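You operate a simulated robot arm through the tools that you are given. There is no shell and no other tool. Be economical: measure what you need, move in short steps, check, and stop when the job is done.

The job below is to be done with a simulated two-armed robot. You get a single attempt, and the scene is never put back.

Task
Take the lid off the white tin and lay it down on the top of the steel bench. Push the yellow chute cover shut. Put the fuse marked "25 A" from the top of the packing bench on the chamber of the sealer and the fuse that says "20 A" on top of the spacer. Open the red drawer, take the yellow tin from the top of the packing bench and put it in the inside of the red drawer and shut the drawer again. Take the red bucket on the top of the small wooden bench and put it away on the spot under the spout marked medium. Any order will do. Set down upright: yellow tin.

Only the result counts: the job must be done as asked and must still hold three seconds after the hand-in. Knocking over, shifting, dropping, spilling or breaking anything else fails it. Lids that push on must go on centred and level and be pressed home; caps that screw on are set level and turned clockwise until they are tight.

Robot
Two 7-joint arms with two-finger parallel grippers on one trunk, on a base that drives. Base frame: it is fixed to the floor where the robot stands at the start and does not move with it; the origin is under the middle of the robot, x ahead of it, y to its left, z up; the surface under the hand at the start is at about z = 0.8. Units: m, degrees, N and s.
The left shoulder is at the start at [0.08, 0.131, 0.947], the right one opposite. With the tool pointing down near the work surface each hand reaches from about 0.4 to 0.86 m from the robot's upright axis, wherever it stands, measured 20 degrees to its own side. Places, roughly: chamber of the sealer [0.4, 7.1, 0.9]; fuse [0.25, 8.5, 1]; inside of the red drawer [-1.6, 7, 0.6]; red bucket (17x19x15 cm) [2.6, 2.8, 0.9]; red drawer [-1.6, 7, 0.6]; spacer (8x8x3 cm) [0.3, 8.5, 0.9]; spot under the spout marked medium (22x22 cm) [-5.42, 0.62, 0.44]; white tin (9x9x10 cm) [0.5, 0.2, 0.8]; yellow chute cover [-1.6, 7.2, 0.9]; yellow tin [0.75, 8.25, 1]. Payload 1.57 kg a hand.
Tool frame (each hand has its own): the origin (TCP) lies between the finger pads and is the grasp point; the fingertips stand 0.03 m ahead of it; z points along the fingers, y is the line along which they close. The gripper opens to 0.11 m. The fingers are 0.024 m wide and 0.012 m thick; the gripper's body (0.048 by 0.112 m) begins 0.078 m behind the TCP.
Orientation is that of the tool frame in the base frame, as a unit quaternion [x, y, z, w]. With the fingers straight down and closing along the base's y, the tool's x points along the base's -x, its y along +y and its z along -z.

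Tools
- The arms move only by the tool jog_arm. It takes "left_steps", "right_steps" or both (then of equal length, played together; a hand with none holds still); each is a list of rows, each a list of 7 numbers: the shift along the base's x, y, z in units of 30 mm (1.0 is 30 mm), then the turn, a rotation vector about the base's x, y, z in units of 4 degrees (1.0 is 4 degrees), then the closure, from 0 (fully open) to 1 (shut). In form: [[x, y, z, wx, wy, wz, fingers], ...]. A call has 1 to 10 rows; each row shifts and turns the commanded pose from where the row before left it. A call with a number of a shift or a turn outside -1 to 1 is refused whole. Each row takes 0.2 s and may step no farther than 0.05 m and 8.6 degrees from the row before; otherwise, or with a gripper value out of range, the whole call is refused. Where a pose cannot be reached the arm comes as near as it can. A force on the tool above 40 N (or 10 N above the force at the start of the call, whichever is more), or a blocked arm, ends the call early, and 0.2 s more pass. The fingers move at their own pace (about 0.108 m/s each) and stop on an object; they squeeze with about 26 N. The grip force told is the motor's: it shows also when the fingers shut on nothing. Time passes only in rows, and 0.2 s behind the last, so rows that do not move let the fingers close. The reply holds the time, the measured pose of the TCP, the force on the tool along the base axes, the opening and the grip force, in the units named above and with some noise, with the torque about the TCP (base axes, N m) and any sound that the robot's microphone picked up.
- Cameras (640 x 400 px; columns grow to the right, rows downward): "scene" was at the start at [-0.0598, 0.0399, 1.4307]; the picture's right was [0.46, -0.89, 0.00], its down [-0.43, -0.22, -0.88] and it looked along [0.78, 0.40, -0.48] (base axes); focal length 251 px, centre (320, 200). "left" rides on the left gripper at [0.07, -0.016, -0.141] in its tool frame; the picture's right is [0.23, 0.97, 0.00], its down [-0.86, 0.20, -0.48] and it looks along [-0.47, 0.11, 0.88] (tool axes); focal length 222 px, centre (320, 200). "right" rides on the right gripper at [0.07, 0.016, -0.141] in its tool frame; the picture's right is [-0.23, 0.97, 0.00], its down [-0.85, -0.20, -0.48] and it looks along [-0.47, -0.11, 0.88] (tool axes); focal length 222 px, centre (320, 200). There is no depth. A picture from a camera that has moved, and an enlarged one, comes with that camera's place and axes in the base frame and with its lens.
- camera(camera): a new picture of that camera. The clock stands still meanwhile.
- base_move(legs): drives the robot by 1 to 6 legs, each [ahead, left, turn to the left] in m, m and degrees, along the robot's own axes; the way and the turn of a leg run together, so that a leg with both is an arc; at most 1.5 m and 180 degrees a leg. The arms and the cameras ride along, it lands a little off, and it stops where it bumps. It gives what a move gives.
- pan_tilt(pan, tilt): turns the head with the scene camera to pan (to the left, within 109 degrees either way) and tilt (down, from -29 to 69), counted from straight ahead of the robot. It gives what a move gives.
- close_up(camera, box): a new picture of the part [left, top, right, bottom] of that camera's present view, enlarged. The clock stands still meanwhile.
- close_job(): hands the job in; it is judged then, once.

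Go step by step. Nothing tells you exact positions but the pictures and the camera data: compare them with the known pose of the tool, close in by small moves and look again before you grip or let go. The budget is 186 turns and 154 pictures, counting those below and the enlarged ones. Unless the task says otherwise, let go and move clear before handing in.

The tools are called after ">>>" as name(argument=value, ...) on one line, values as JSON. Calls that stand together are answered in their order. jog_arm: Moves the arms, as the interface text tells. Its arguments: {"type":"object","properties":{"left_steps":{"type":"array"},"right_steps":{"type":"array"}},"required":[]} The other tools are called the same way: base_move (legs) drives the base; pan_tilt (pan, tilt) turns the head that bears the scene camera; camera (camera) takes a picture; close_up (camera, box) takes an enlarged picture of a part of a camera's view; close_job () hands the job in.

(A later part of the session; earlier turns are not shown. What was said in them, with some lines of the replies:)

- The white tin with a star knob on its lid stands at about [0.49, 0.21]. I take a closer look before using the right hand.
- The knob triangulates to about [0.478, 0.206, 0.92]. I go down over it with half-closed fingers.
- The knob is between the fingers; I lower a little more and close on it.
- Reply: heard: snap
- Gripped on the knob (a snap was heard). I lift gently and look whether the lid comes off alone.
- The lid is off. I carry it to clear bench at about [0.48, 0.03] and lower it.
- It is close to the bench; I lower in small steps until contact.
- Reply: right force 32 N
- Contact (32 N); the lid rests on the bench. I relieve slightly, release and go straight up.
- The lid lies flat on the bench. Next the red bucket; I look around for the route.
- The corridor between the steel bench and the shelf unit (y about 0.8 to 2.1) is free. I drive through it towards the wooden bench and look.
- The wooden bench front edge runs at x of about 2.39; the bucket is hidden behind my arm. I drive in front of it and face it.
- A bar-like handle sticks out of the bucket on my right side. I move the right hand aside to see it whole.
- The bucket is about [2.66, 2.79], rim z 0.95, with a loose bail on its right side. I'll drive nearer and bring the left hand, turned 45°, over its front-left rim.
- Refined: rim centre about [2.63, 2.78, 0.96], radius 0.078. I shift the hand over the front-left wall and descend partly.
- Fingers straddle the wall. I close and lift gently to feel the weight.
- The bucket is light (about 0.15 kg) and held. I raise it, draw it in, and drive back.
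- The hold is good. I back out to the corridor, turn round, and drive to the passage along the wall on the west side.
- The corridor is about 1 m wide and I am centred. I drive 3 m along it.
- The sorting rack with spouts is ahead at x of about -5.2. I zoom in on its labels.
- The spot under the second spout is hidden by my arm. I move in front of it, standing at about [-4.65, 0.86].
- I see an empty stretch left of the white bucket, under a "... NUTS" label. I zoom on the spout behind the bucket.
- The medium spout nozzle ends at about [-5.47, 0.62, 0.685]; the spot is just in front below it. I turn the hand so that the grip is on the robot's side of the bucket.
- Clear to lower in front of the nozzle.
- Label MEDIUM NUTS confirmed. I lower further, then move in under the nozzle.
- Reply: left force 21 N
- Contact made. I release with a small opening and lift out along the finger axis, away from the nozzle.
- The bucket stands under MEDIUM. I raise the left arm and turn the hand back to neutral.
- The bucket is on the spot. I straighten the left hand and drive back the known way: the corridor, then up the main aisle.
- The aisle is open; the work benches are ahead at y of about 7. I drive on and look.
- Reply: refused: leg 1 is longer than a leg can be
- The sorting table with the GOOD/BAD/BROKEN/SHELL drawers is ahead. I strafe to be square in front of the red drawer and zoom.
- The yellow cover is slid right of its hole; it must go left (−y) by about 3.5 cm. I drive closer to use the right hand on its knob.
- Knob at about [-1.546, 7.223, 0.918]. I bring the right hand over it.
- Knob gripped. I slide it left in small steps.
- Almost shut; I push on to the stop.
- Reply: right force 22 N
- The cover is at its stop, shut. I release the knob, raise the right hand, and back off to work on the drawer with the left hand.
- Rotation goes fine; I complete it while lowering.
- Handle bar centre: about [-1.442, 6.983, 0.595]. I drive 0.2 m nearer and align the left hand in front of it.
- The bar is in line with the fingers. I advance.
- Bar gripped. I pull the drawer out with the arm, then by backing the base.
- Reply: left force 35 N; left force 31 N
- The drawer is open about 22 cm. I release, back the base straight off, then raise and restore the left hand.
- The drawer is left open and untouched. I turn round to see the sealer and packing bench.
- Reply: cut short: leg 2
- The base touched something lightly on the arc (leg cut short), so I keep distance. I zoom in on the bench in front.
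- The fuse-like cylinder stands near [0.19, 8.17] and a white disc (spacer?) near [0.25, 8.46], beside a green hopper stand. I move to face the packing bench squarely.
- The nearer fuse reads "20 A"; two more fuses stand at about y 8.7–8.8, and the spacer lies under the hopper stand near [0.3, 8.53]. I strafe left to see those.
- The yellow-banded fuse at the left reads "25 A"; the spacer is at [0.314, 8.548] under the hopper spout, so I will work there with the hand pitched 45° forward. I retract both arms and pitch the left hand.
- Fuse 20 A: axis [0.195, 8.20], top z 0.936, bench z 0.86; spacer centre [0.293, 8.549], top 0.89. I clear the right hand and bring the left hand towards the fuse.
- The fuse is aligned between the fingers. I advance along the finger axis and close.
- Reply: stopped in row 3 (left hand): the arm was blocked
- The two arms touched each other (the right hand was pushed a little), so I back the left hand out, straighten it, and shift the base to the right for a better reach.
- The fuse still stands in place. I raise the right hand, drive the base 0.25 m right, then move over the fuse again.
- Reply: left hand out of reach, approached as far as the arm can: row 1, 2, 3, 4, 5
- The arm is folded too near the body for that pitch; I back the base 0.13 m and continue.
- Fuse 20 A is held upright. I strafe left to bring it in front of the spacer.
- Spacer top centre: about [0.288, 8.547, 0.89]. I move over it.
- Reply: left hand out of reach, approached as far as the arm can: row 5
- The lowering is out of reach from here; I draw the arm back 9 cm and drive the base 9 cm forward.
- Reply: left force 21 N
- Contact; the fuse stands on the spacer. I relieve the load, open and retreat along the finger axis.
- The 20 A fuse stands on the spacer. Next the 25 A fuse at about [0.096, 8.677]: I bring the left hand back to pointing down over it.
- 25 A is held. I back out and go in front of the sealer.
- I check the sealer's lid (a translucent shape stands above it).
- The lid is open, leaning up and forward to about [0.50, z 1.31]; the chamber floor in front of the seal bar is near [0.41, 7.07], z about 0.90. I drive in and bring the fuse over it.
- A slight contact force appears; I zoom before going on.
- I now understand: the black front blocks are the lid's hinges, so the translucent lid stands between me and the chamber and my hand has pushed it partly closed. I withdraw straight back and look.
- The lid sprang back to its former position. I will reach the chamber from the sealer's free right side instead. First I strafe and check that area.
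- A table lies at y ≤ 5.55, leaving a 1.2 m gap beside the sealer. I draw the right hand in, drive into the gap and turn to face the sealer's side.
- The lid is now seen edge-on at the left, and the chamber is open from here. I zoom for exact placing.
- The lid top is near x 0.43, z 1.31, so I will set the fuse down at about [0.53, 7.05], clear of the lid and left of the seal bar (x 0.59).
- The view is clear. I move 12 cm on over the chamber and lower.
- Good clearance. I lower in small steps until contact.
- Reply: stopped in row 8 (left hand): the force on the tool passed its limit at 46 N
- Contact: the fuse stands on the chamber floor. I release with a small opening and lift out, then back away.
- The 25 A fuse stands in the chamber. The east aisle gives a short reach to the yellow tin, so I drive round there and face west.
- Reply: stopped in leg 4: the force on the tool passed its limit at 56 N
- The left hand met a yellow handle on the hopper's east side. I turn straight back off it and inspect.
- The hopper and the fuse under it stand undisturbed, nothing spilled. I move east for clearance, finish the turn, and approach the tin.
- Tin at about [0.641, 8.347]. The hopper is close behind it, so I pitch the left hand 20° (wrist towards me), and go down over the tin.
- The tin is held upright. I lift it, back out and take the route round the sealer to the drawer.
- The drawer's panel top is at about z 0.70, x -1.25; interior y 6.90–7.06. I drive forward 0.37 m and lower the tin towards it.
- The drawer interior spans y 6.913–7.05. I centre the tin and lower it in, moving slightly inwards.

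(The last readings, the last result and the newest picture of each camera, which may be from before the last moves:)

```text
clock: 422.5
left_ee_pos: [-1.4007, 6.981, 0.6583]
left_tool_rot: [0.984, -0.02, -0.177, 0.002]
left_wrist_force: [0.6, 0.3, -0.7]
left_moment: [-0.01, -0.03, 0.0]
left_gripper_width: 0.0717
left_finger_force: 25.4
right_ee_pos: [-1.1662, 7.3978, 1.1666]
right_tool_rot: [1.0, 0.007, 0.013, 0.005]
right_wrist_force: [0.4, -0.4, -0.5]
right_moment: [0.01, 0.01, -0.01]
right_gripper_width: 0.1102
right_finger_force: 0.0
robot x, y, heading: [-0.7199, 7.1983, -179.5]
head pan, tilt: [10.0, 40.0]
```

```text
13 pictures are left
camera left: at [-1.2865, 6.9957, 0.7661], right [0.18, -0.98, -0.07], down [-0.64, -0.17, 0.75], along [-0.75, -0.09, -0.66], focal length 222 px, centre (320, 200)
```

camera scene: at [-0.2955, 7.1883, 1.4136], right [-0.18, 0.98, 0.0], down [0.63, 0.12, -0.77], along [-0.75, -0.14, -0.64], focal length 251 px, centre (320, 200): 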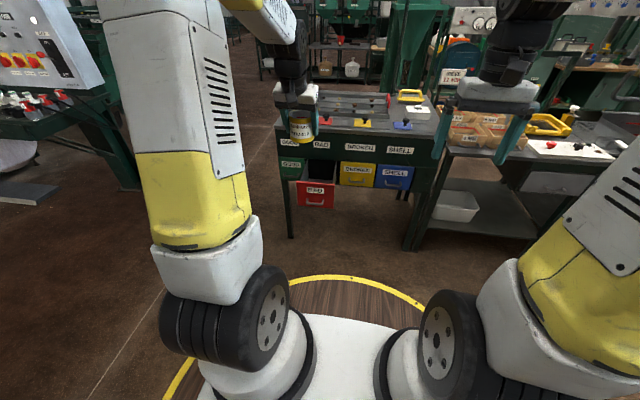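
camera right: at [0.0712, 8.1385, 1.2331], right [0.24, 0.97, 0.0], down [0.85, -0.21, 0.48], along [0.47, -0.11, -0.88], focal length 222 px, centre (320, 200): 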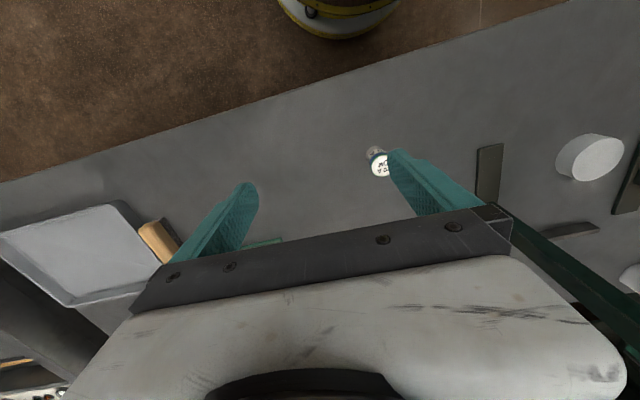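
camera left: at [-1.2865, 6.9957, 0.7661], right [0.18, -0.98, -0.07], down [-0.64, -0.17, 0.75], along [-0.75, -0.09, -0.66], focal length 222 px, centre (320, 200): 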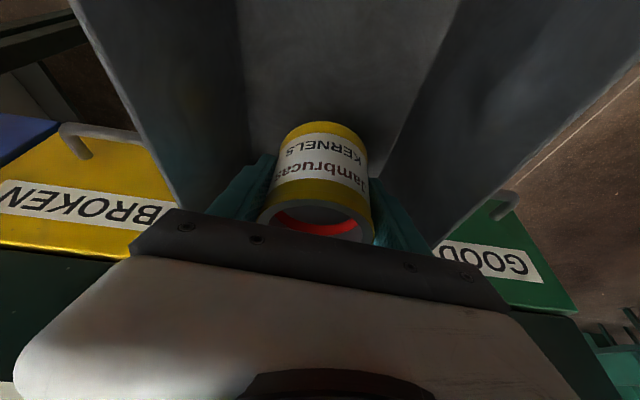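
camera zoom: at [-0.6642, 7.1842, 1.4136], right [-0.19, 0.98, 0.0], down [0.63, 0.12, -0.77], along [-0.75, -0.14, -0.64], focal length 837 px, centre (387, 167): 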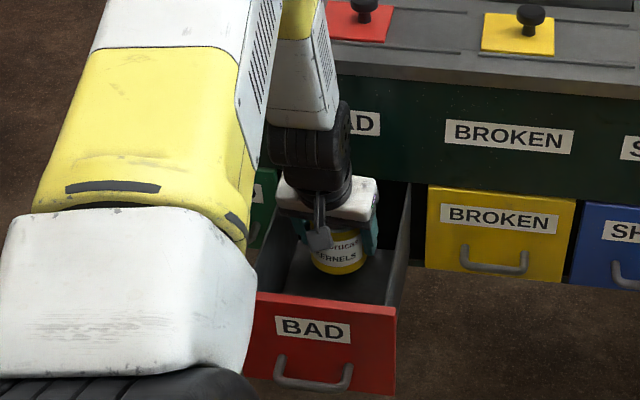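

Going in well between the side walls. I lower to contact with the drawer floor.

>>> jog_arm(left_steps=[[0, 0, -0.5, 0, 0, 0, 1], [0, 0, -0.3, 0, 0, 0, 1], [0, 0, -0.2, 0, 0, 0, 1], [0, 0, -0.15, 0, 0, 0, 1], [0, 0, -0.15, 0, 0, 0, 1], [0, 0, -0.15, 0, 0, 0, 1]])

```text
clock: 423.9
left_ee_pos: [-1.4002, 6.98, 0.6151]
left_tool_rot: [0.984, -0.019, -0.177, 0.003]
left_wrist_force: [0.0, 0.1, -0.7]
left_moment: [-0.01, 0.0, -0.02]
left_gripper_width: 0.0714
left_finger_force: 25.8
right_ee_pos: [-1.1679, 7.398, 1.1673]
right_tool_rot: [1.0, 0.006, 0.013, 0.004]
right_wrist_force: [-0.7, -0.3, 0.6]
right_moment: [0.03, 0.01, 0.03]
right_gripper_width: 0.1099
right_finger_force: 0.1
robot x, y, heading: [-0.7211, 7.1975, -179.4]
head pan, tilt: [10.0, 40.0]
```

>>> jog_arm(left_steps=[[0, 0, -0.15, 0, 0, 0, 1], [0, 0, -0.15, 0, 0, 0, 1], [0, 0, -0.15, 0, 0, 0, 1], [0, 0, -0.15, 0, 0, 0, 1]])

>>> camera(camera="left")

```text
clock: 424.9
left_ee_pos: [-1.4027, 6.9799, 0.5986]
left_tool_rot: [0.984, -0.018, -0.18, 0.004]
left_wrist_force: [0.1, -1.0, 14.7]
left_moment: [0.51, 0.11, 0.01]
left_gripper_width: 0.0714
left_finger_force: 25.7
right_ee_pos: [-1.1655, 7.3981, 1.1658]
right_tool_rot: [1.0, 0.006, 0.013, 0.004]
right_wrist_force: [-1.1, -0.5, 0.2]
right_moment: [-0.03, -0.01, -0.03]
right_gripper_width: 0.11
right_finger_force: 0.1
robot x, y, heading: [-0.7195, 7.2003, -179.3]
head pan, tilt: [10.0, 40.0]
```

```text
12 pictures are left
camera left: at [-1.287, 6.9949, 0.7066], right [0.18, -0.98, -0.07], down [-0.64, -0.17, 0.75], along [-0.75, -0.09, -0.66], focal length 222 px, centre (320, 200)
```

left: 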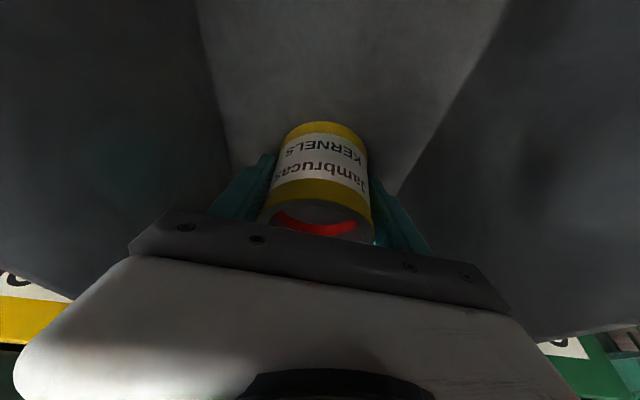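

The tin rests on the drawer floor. I release and withdraw along the finger axis.

>>> jog_arm(left_steps=[[0, 0, 0.07, 0, 0, 0, 1], [0, 0, 0, 0, 0, 0, 0.25], [0, 0, 0, 0, 0, 0, 0.25], [0.2, 0, 0.9, 0, 0, 0, 0.25], [0.3, 0, 0.9, 0, 0, 0, 0.25], [0.3, 0, 0.9, 0, 0, 0, 0.25], [0.3, 0, 1, 0, 0, 0, 0.25], [0.3, 0, 1, 0, 0, 0, 0.25], [0.5, 0, 1, 0, 0, 0, 0.25], [0.5, 0, 1, 0, 0, 0, 0.25]])

>>> jog_arm(left_steps=[[0.5, 0, 1, 0, 0, 0, 0.5], [0.5, 0, 1, 0, 0, 0, 1], [0.5, 0, 1, 0, 0, 0, 1]])

>>> camera(camera="left")

```text
clock: 427.1
left_ee_pos: [-1.3288, 6.9826, 0.7984]
left_tool_rot: [0.984, -0.019, -0.178, 0.004]
left_wrist_force: [0.6, 0.5, 0.4]
left_moment: [0.02, 0.01, 0.01]
left_gripper_width: 0.0825
left_finger_force: 0.0
right_ee_pos: [-1.1671, 7.3972, 1.1668]
right_tool_rot: [1.0, 0.005, 0.014, 0.004]
right_wrist_force: [0.6, 0.1, 0.0]
right_moment: [-0.03, -0.02, 0.01]
right_gripper_width: 0.1102
right_finger_force: 0.0
robot x, y, heading: [-0.7173, 7.196, -179.2]
head pan, tilt: [10.0, 40.0]
```

```text
clock: 427.9
left_ee_pos: [-1.2842, 6.9824, 0.8903]
left_tool_rot: [0.984, -0.018, -0.177, 0.002]
left_wrist_force: [0.1, -0.2, 0.4]
left_moment: [-0.02, -0.03, 0.02]
left_gripper_width: 0.0
left_finger_force: 21.4
right_ee_pos: [-1.1672, 7.3978, 1.1658]
right_tool_rot: [1.0, 0.004, 0.014, 0.004]
right_wrist_force: [-0.6, 0.5, -0.8]
right_moment: [0.02, -0.02, -0.02]
right_gripper_width: 0.11
right_finger_force: 0.1
robot x, y, heading: [-0.7171, 7.1976, -178.8]
head pan, tilt: [10.0, 40.0]
```

```text
11 pictures are left
camera left: at [-1.1699, 6.9972, 0.9989], right [0.18, -0.98, -0.07], down [-0.64, -0.17, 0.75], along [-0.75, -0.09, -0.66], focal length 222 px, centre (320, 200)
```

left: 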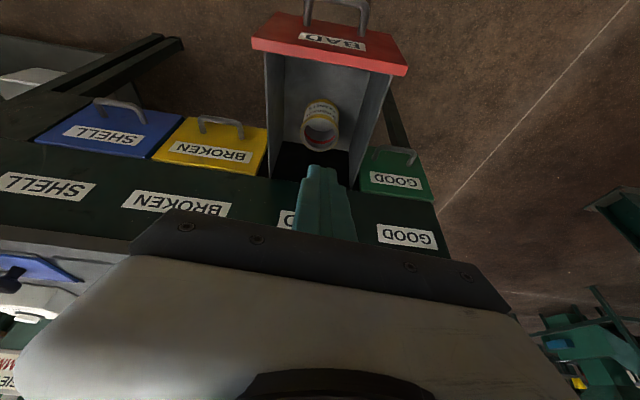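

The tin stands upright in the drawer. Now I back up, pitch the closed fingers forward and push the drawer shut.

>>> base_move(legs=[[-0.3, 0, -0.8]])

>>> jog_arm(left_steps=[[0, 0, -0.5, 0, 1, 0, 1], [0, 0, -0.5, 0, 1, 0, 1], [0, 0, -0.5, 0, 1, 0, 1], [0, 0, -0.5, 0, 1, 0, 1], [0, 0, -0.8, 0, 1, 0, 1], [0, 0, -0.8, 0, 1, 0, 1], [0, 0, -0.8, 0, 1, 0, 1], [0, 0, -1, 0, 1, 0, 1], [0, 0, -1, 0, 1, 0, 1], [0, 0, -1, 0, 1, 0, 1]])

>>> jog_arm(left_steps=[[0, 0, -0.3, 0, 1, 0, 1], [0, 0, 0, 0, 1, 0, 1]])

>>> camera(camera="scene")

```text
clock: 429.9
left_ee_pos: [-0.9894, 6.993, 0.8902]
left_tool_rot: [0.984, -0.028, -0.176, 0.001]
left_wrist_force: [0.2, -0.9, 0.2]
left_moment: [0.04, -0.02, -0.04]
left_gripper_width: 0.0
left_finger_force: 21.6
right_ee_pos: [-0.8656, 7.406, 1.1668]
right_tool_rot: [1.0, -0.003, 0.012, 0.004]
right_wrist_force: [-0.9, -0.4, 0.7]
right_moment: [0.0, -0.01, 0.04]
right_gripper_width: 0.11
right_finger_force: 0.0
robot x, y, heading: [-0.4213, 7.2021, 179.9]
head pan, tilt: [10.0, 40.0]
```

```text
clock: 432.1
left_ee_pos: [-0.9884, 6.991, 0.6687]
left_tool_rot: [0.863, -0.025, -0.504, 0.01]
left_wrist_force: [-0.4, 0.2, 0.3]
left_moment: [0.02, 0.03, -0.01]
left_gripper_width: 0.0
left_finger_force: 21.8
right_ee_pos: [-0.8652, 7.4063, 1.1651]
right_tool_rot: [1.0, -0.003, 0.013, 0.004]
right_wrist_force: [0.3, -1.0, 0.7]
right_moment: [0.01, 0.01, 0.0]
right_gripper_width: 0.1098
right_finger_force: 0.1
robot x, y, heading: [-0.4176, 7.2022, 180.0]
head pan, tilt: [10.0, 40.0]
```

```text
clock: 432.7
left_ee_pos: [-0.9881, 6.9919, 0.6585]
left_tool_rot: [0.827, -0.024, -0.562, 0.013]
left_wrist_force: [-0.7, -0.2, -0.2]
left_moment: [-0.02, -0.03, 0.01]
left_gripper_width: 0.0
left_finger_force: 21.0
right_ee_pos: [-0.8642, 7.4063, 1.1656]
right_tool_rot: [1.0, -0.003, 0.014, 0.004]
right_wrist_force: [-0.1, -1.5, 0.2]
right_moment: [0.02, -0.03, 0.01]
right_gripper_width: 0.1099
right_finger_force: 0.1
robot x, y, heading: [-0.4192, 7.1992, 179.8]
head pan, tilt: [10.0, 40.0]
```

```text
10 pictures are left
camera scene: at [-0.3662, 7.1852, 1.4136], right [-0.17, 0.99, 0.0], down [0.63, 0.11, -0.77], along [-0.75, -0.13, -0.64], focal length 251 px, centre (320, 200)
```

scene: 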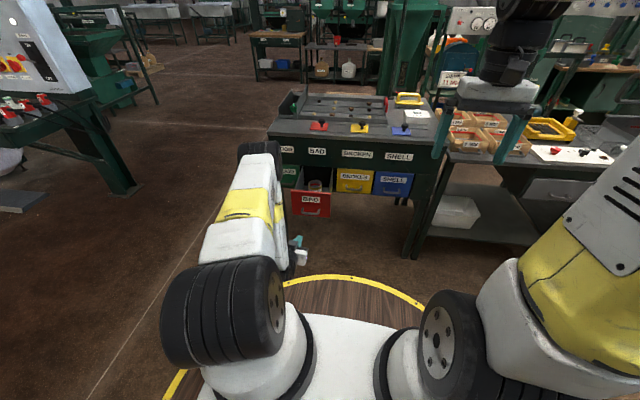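

>>> base_move(legs=[[0.18, 0, 0]])

>>> camera(camera="left")

```text
clock: 434.2
left_ee_pos: [-1.1692, 6.9924, 0.6589]
left_tool_rot: [0.827, -0.023, -0.562, 0.013]
left_wrist_force: [0.3, 0.5, 0.4]
left_moment: [-0.01, -0.01, -0.04]
left_gripper_width: 0.0
left_finger_force: 21.1
right_ee_pos: [-1.0454, 7.4062, 1.1671]
right_tool_rot: [1.0, -0.002, 0.013, 0.005]
right_wrist_force: [-0.6, -0.2, 0.2]
right_moment: [-0.01, 0.02, -0.02]
right_gripper_width: 0.1101
right_finger_force: 0.1
robot x, y, heading: [-0.6005, 7.1986, 179.9]
head pan, tilt: [10.0, 40.0]
```

```text
9 pictures are left
camera left: at [-1.0122, 7.0054, 0.6458], right [0.06, -0.98, -0.17], down [0.13, -0.16, 0.98], along [-0.99, -0.08, 0.11], focal length 222 px, centre (320, 200)
```

left: 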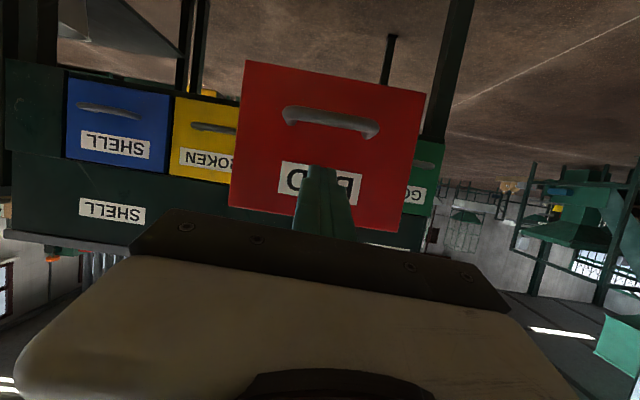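

Fingertips point at the drawer's label. I push it in.

>>> jog_arm(left_steps=[[-0.6, -0.2, 0, 0, 0, 0, 1], [-0.8, 0, 0, 0, 0, 0, 1], [-0.8, 0, 0, 0, 0, 0, 1], [-0.8, 0, 0, 0, 0, 0, 1], [-0.8, 0, 0, 0, 0, 0, 1], [-0.8, 0, 0, 0, 0, 0, 1], [-0.8, 0, 0, 0, 0, 0, 1], [-0.8, 0, 0, 0, 0, 0, 1], [-0.8, 0, 0, 0, 0, 0, 1]])

>>> close_up(camera="scene", box=[220, 120, 400, 260])

```text
clock: 436.2
left_ee_pos: [-1.3783, 6.9855, 0.6575]
left_tool_rot: [0.826, -0.023, -0.562, 0.013]
left_wrist_force: [0.1, -0.5, -0.1]
left_moment: [-0.02, -0.01, 0.0]
left_gripper_width: 0.0
left_finger_force: 21.7
right_ee_pos: [-1.0458, 7.4069, 1.1664]
right_tool_rot: [1.0, -0.001, 0.013, 0.005]
right_wrist_force: [0.5, 0.0, 0.3]
right_moment: [0.02, 0.01, 0.0]
right_gripper_width: 0.11
right_finger_force: 0.1
robot x, y, heading: [-0.6004, 7.2015, 180.0]
head pan, tilt: [10.0, 40.0]
```

```text
2.86 times, centred on (310, 190) of scene
camera zoom: at [-0.5464, 7.1854, 1.4136], right [-0.17, 0.98, 0.0], down [0.63, 0.11, -0.77], along [-0.75, -0.13, -0.64], focal length 717 px, centre (349, 229)
```

zoom: 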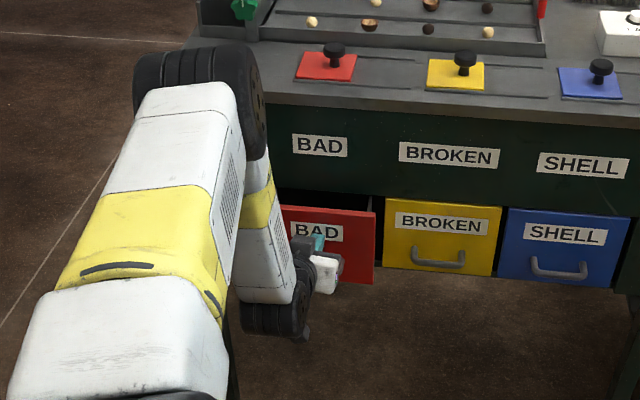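

Nearly in; I push on to the stop.

>>> jog_arm(left_steps=[[-0.6, 0, 0, 0, 0, 0, 1], [-0.6, 0, 0, 0, 0, 0, 1], [-0.5, 0, 0, 0, 0, 0, 1], [-0.4, 0, 0, 0, 0, 0, 1], [-0.3, 0, 0, 0, 0, 0, 1], [-0.3, 0, 0, 0, 0, 0, 1], [-0.3, 0, 0, 0, 0, 0, 1]])

>>> close_up(camera="scene", box=[220, 120, 400, 260])

```text
clock: 437.1
left_ee_pos: [-1.4326, 6.987, 0.6601]
left_tool_rot: [0.827, -0.024, -0.562, 0.012]
left_wrist_force: [11.9, 1.6, 6.4]
left_moment: [-0.03, 0.23, 0.0]
left_gripper_width: 0.0
left_finger_force: 21.4
right_ee_pos: [-1.0449, 7.4068, 1.1667]
right_tool_rot: [1.0, -0.002, 0.013, 0.005]
right_wrist_force: [-0.3, -0.2, -0.1]
right_moment: [0.0, -0.01, 0.02]
right_gripper_width: 0.1101
right_finger_force: 0.1
robot x, y, heading: [-0.6039, 7.2025, 179.9]
head pan, tilt: [10.0, 40.0]
stopped in row 4 (left hand): the force on the tool passed its limit at 52 N (the readings are from after the stop); the commanded pose is now the measured one
```

```text
2.86 times, centred on (310, 190) of scene
camera zoom: at [-0.5456, 7.1856, 1.4135], right [-0.17, 0.98, 0.0], down [0.63, 0.11, -0.77], along [-0.75, -0.13, -0.64], focal length 717 px, centre (349, 229)
```

zoom: 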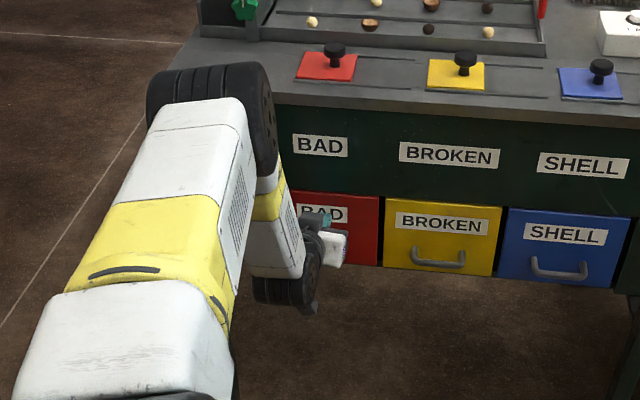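

The drawer is flush with its neighbours and at its stop. I retreat the hand and check.

>>> jog_arm(left_steps=[[0.8, 0, 0, 0, 0, 0, 1], [1, 0, 0, 0, 0, 0, 1], [1, 0, 0, 0, 0, 0, 1], [1, 0, 0.3, 0, 0, 0, 1]])

>>> base_move(legs=[[-0.25, 0, 0]])

>>> close_up(camera="scene", box=[240, 80, 420, 220])

```text
clock: 438.1
left_ee_pos: [-1.3179, 6.9854, 0.6667]
left_tool_rot: [0.827, -0.024, -0.562, 0.012]
left_wrist_force: [0.3, 0.6, -0.1]
left_moment: [0.0, 0.0, -0.03]
left_gripper_width: 0.0
left_finger_force: 21.2
right_ee_pos: [-1.0464, 7.4058, 1.1665]
right_tool_rot: [1.0, -0.002, 0.014, 0.004]
right_wrist_force: [0.3, 1.2, -0.4]
right_moment: [-0.02, -0.01, 0.01]
right_gripper_width: 0.11
right_finger_force: 0.0
robot x, y, heading: [-0.6027, 7.2009, 179.9]
head pan, tilt: [10.0, 40.0]
```

```text
clock: 440.0
left_ee_pos: [-1.0668, 6.9861, 0.6669]
left_tool_rot: [0.827, -0.025, -0.561, 0.011]
left_wrist_force: [0.1, 0.0, -0.3]
left_moment: [-0.01, -0.03, -0.01]
left_gripper_width: 0.0
left_finger_force: 21.0
right_ee_pos: [-0.7928, 7.406, 1.1666]
right_tool_rot: [1.0, -0.002, 0.015, 0.005]
right_wrist_force: [0.7, 0.2, -1.1]
right_moment: [0.02, -0.03, 0.01]
right_gripper_width: 0.1099
right_finger_force: 0.1
robot x, y, heading: [-0.3519, 7.2028, 179.6]
head pan, tilt: [10.0, 40.0]
```

```text
2.86 times, centred on (330, 150) of scene
camera zoom: at [-0.2946, 7.185, 1.4136], right [-0.17, 0.99, 0.0], down [0.63, 0.11, -0.77], along [-0.75, -0.13, -0.64], focal length 717 px, centre (291, 343)
```

zoom: 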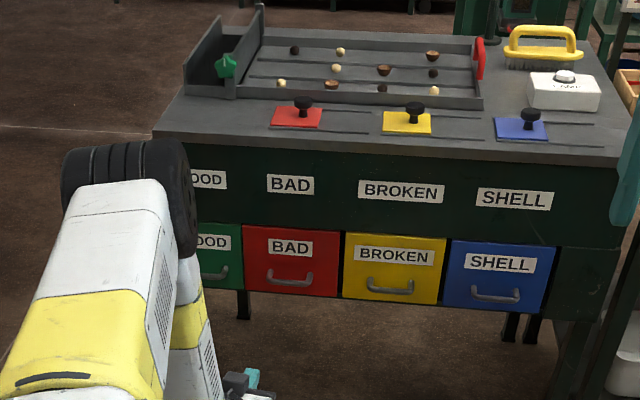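

The red drawer and the yellow cover are shut, and both hands are clear. After the hopper bump, I saw the 20 A fuse still standing on the spacer with nothing spilled. Handing in.

>>> close_job()

```text
The job is handed in.
```

The job is handed in. Each item was in place when I last saw it:

- **White tin:** the lid is off and lying flat on the steel bench.
- **Yellow chute cover:** pushed shut to its stop.
- **Fuses:** the 25 A stands in the sealer chamber and the 20 A on the spacer.
- **Yellow tin:** upright in the red drawer, which is shut.
- **Red bucket:** under the spout marked medium.

Two unintended contacts could count against it:

- **Sealer lid:** my hand pushed it partly closed; it sprang back to where it had been.
- **Hopper:** my hand struck its yellow handle with 56 N. The hopper stayed standing and nothing spilled, but the handle may have turned a little.

I also felt a light bump while driving near the packing bench, and saw nothing out of place in the pictures afterwards.
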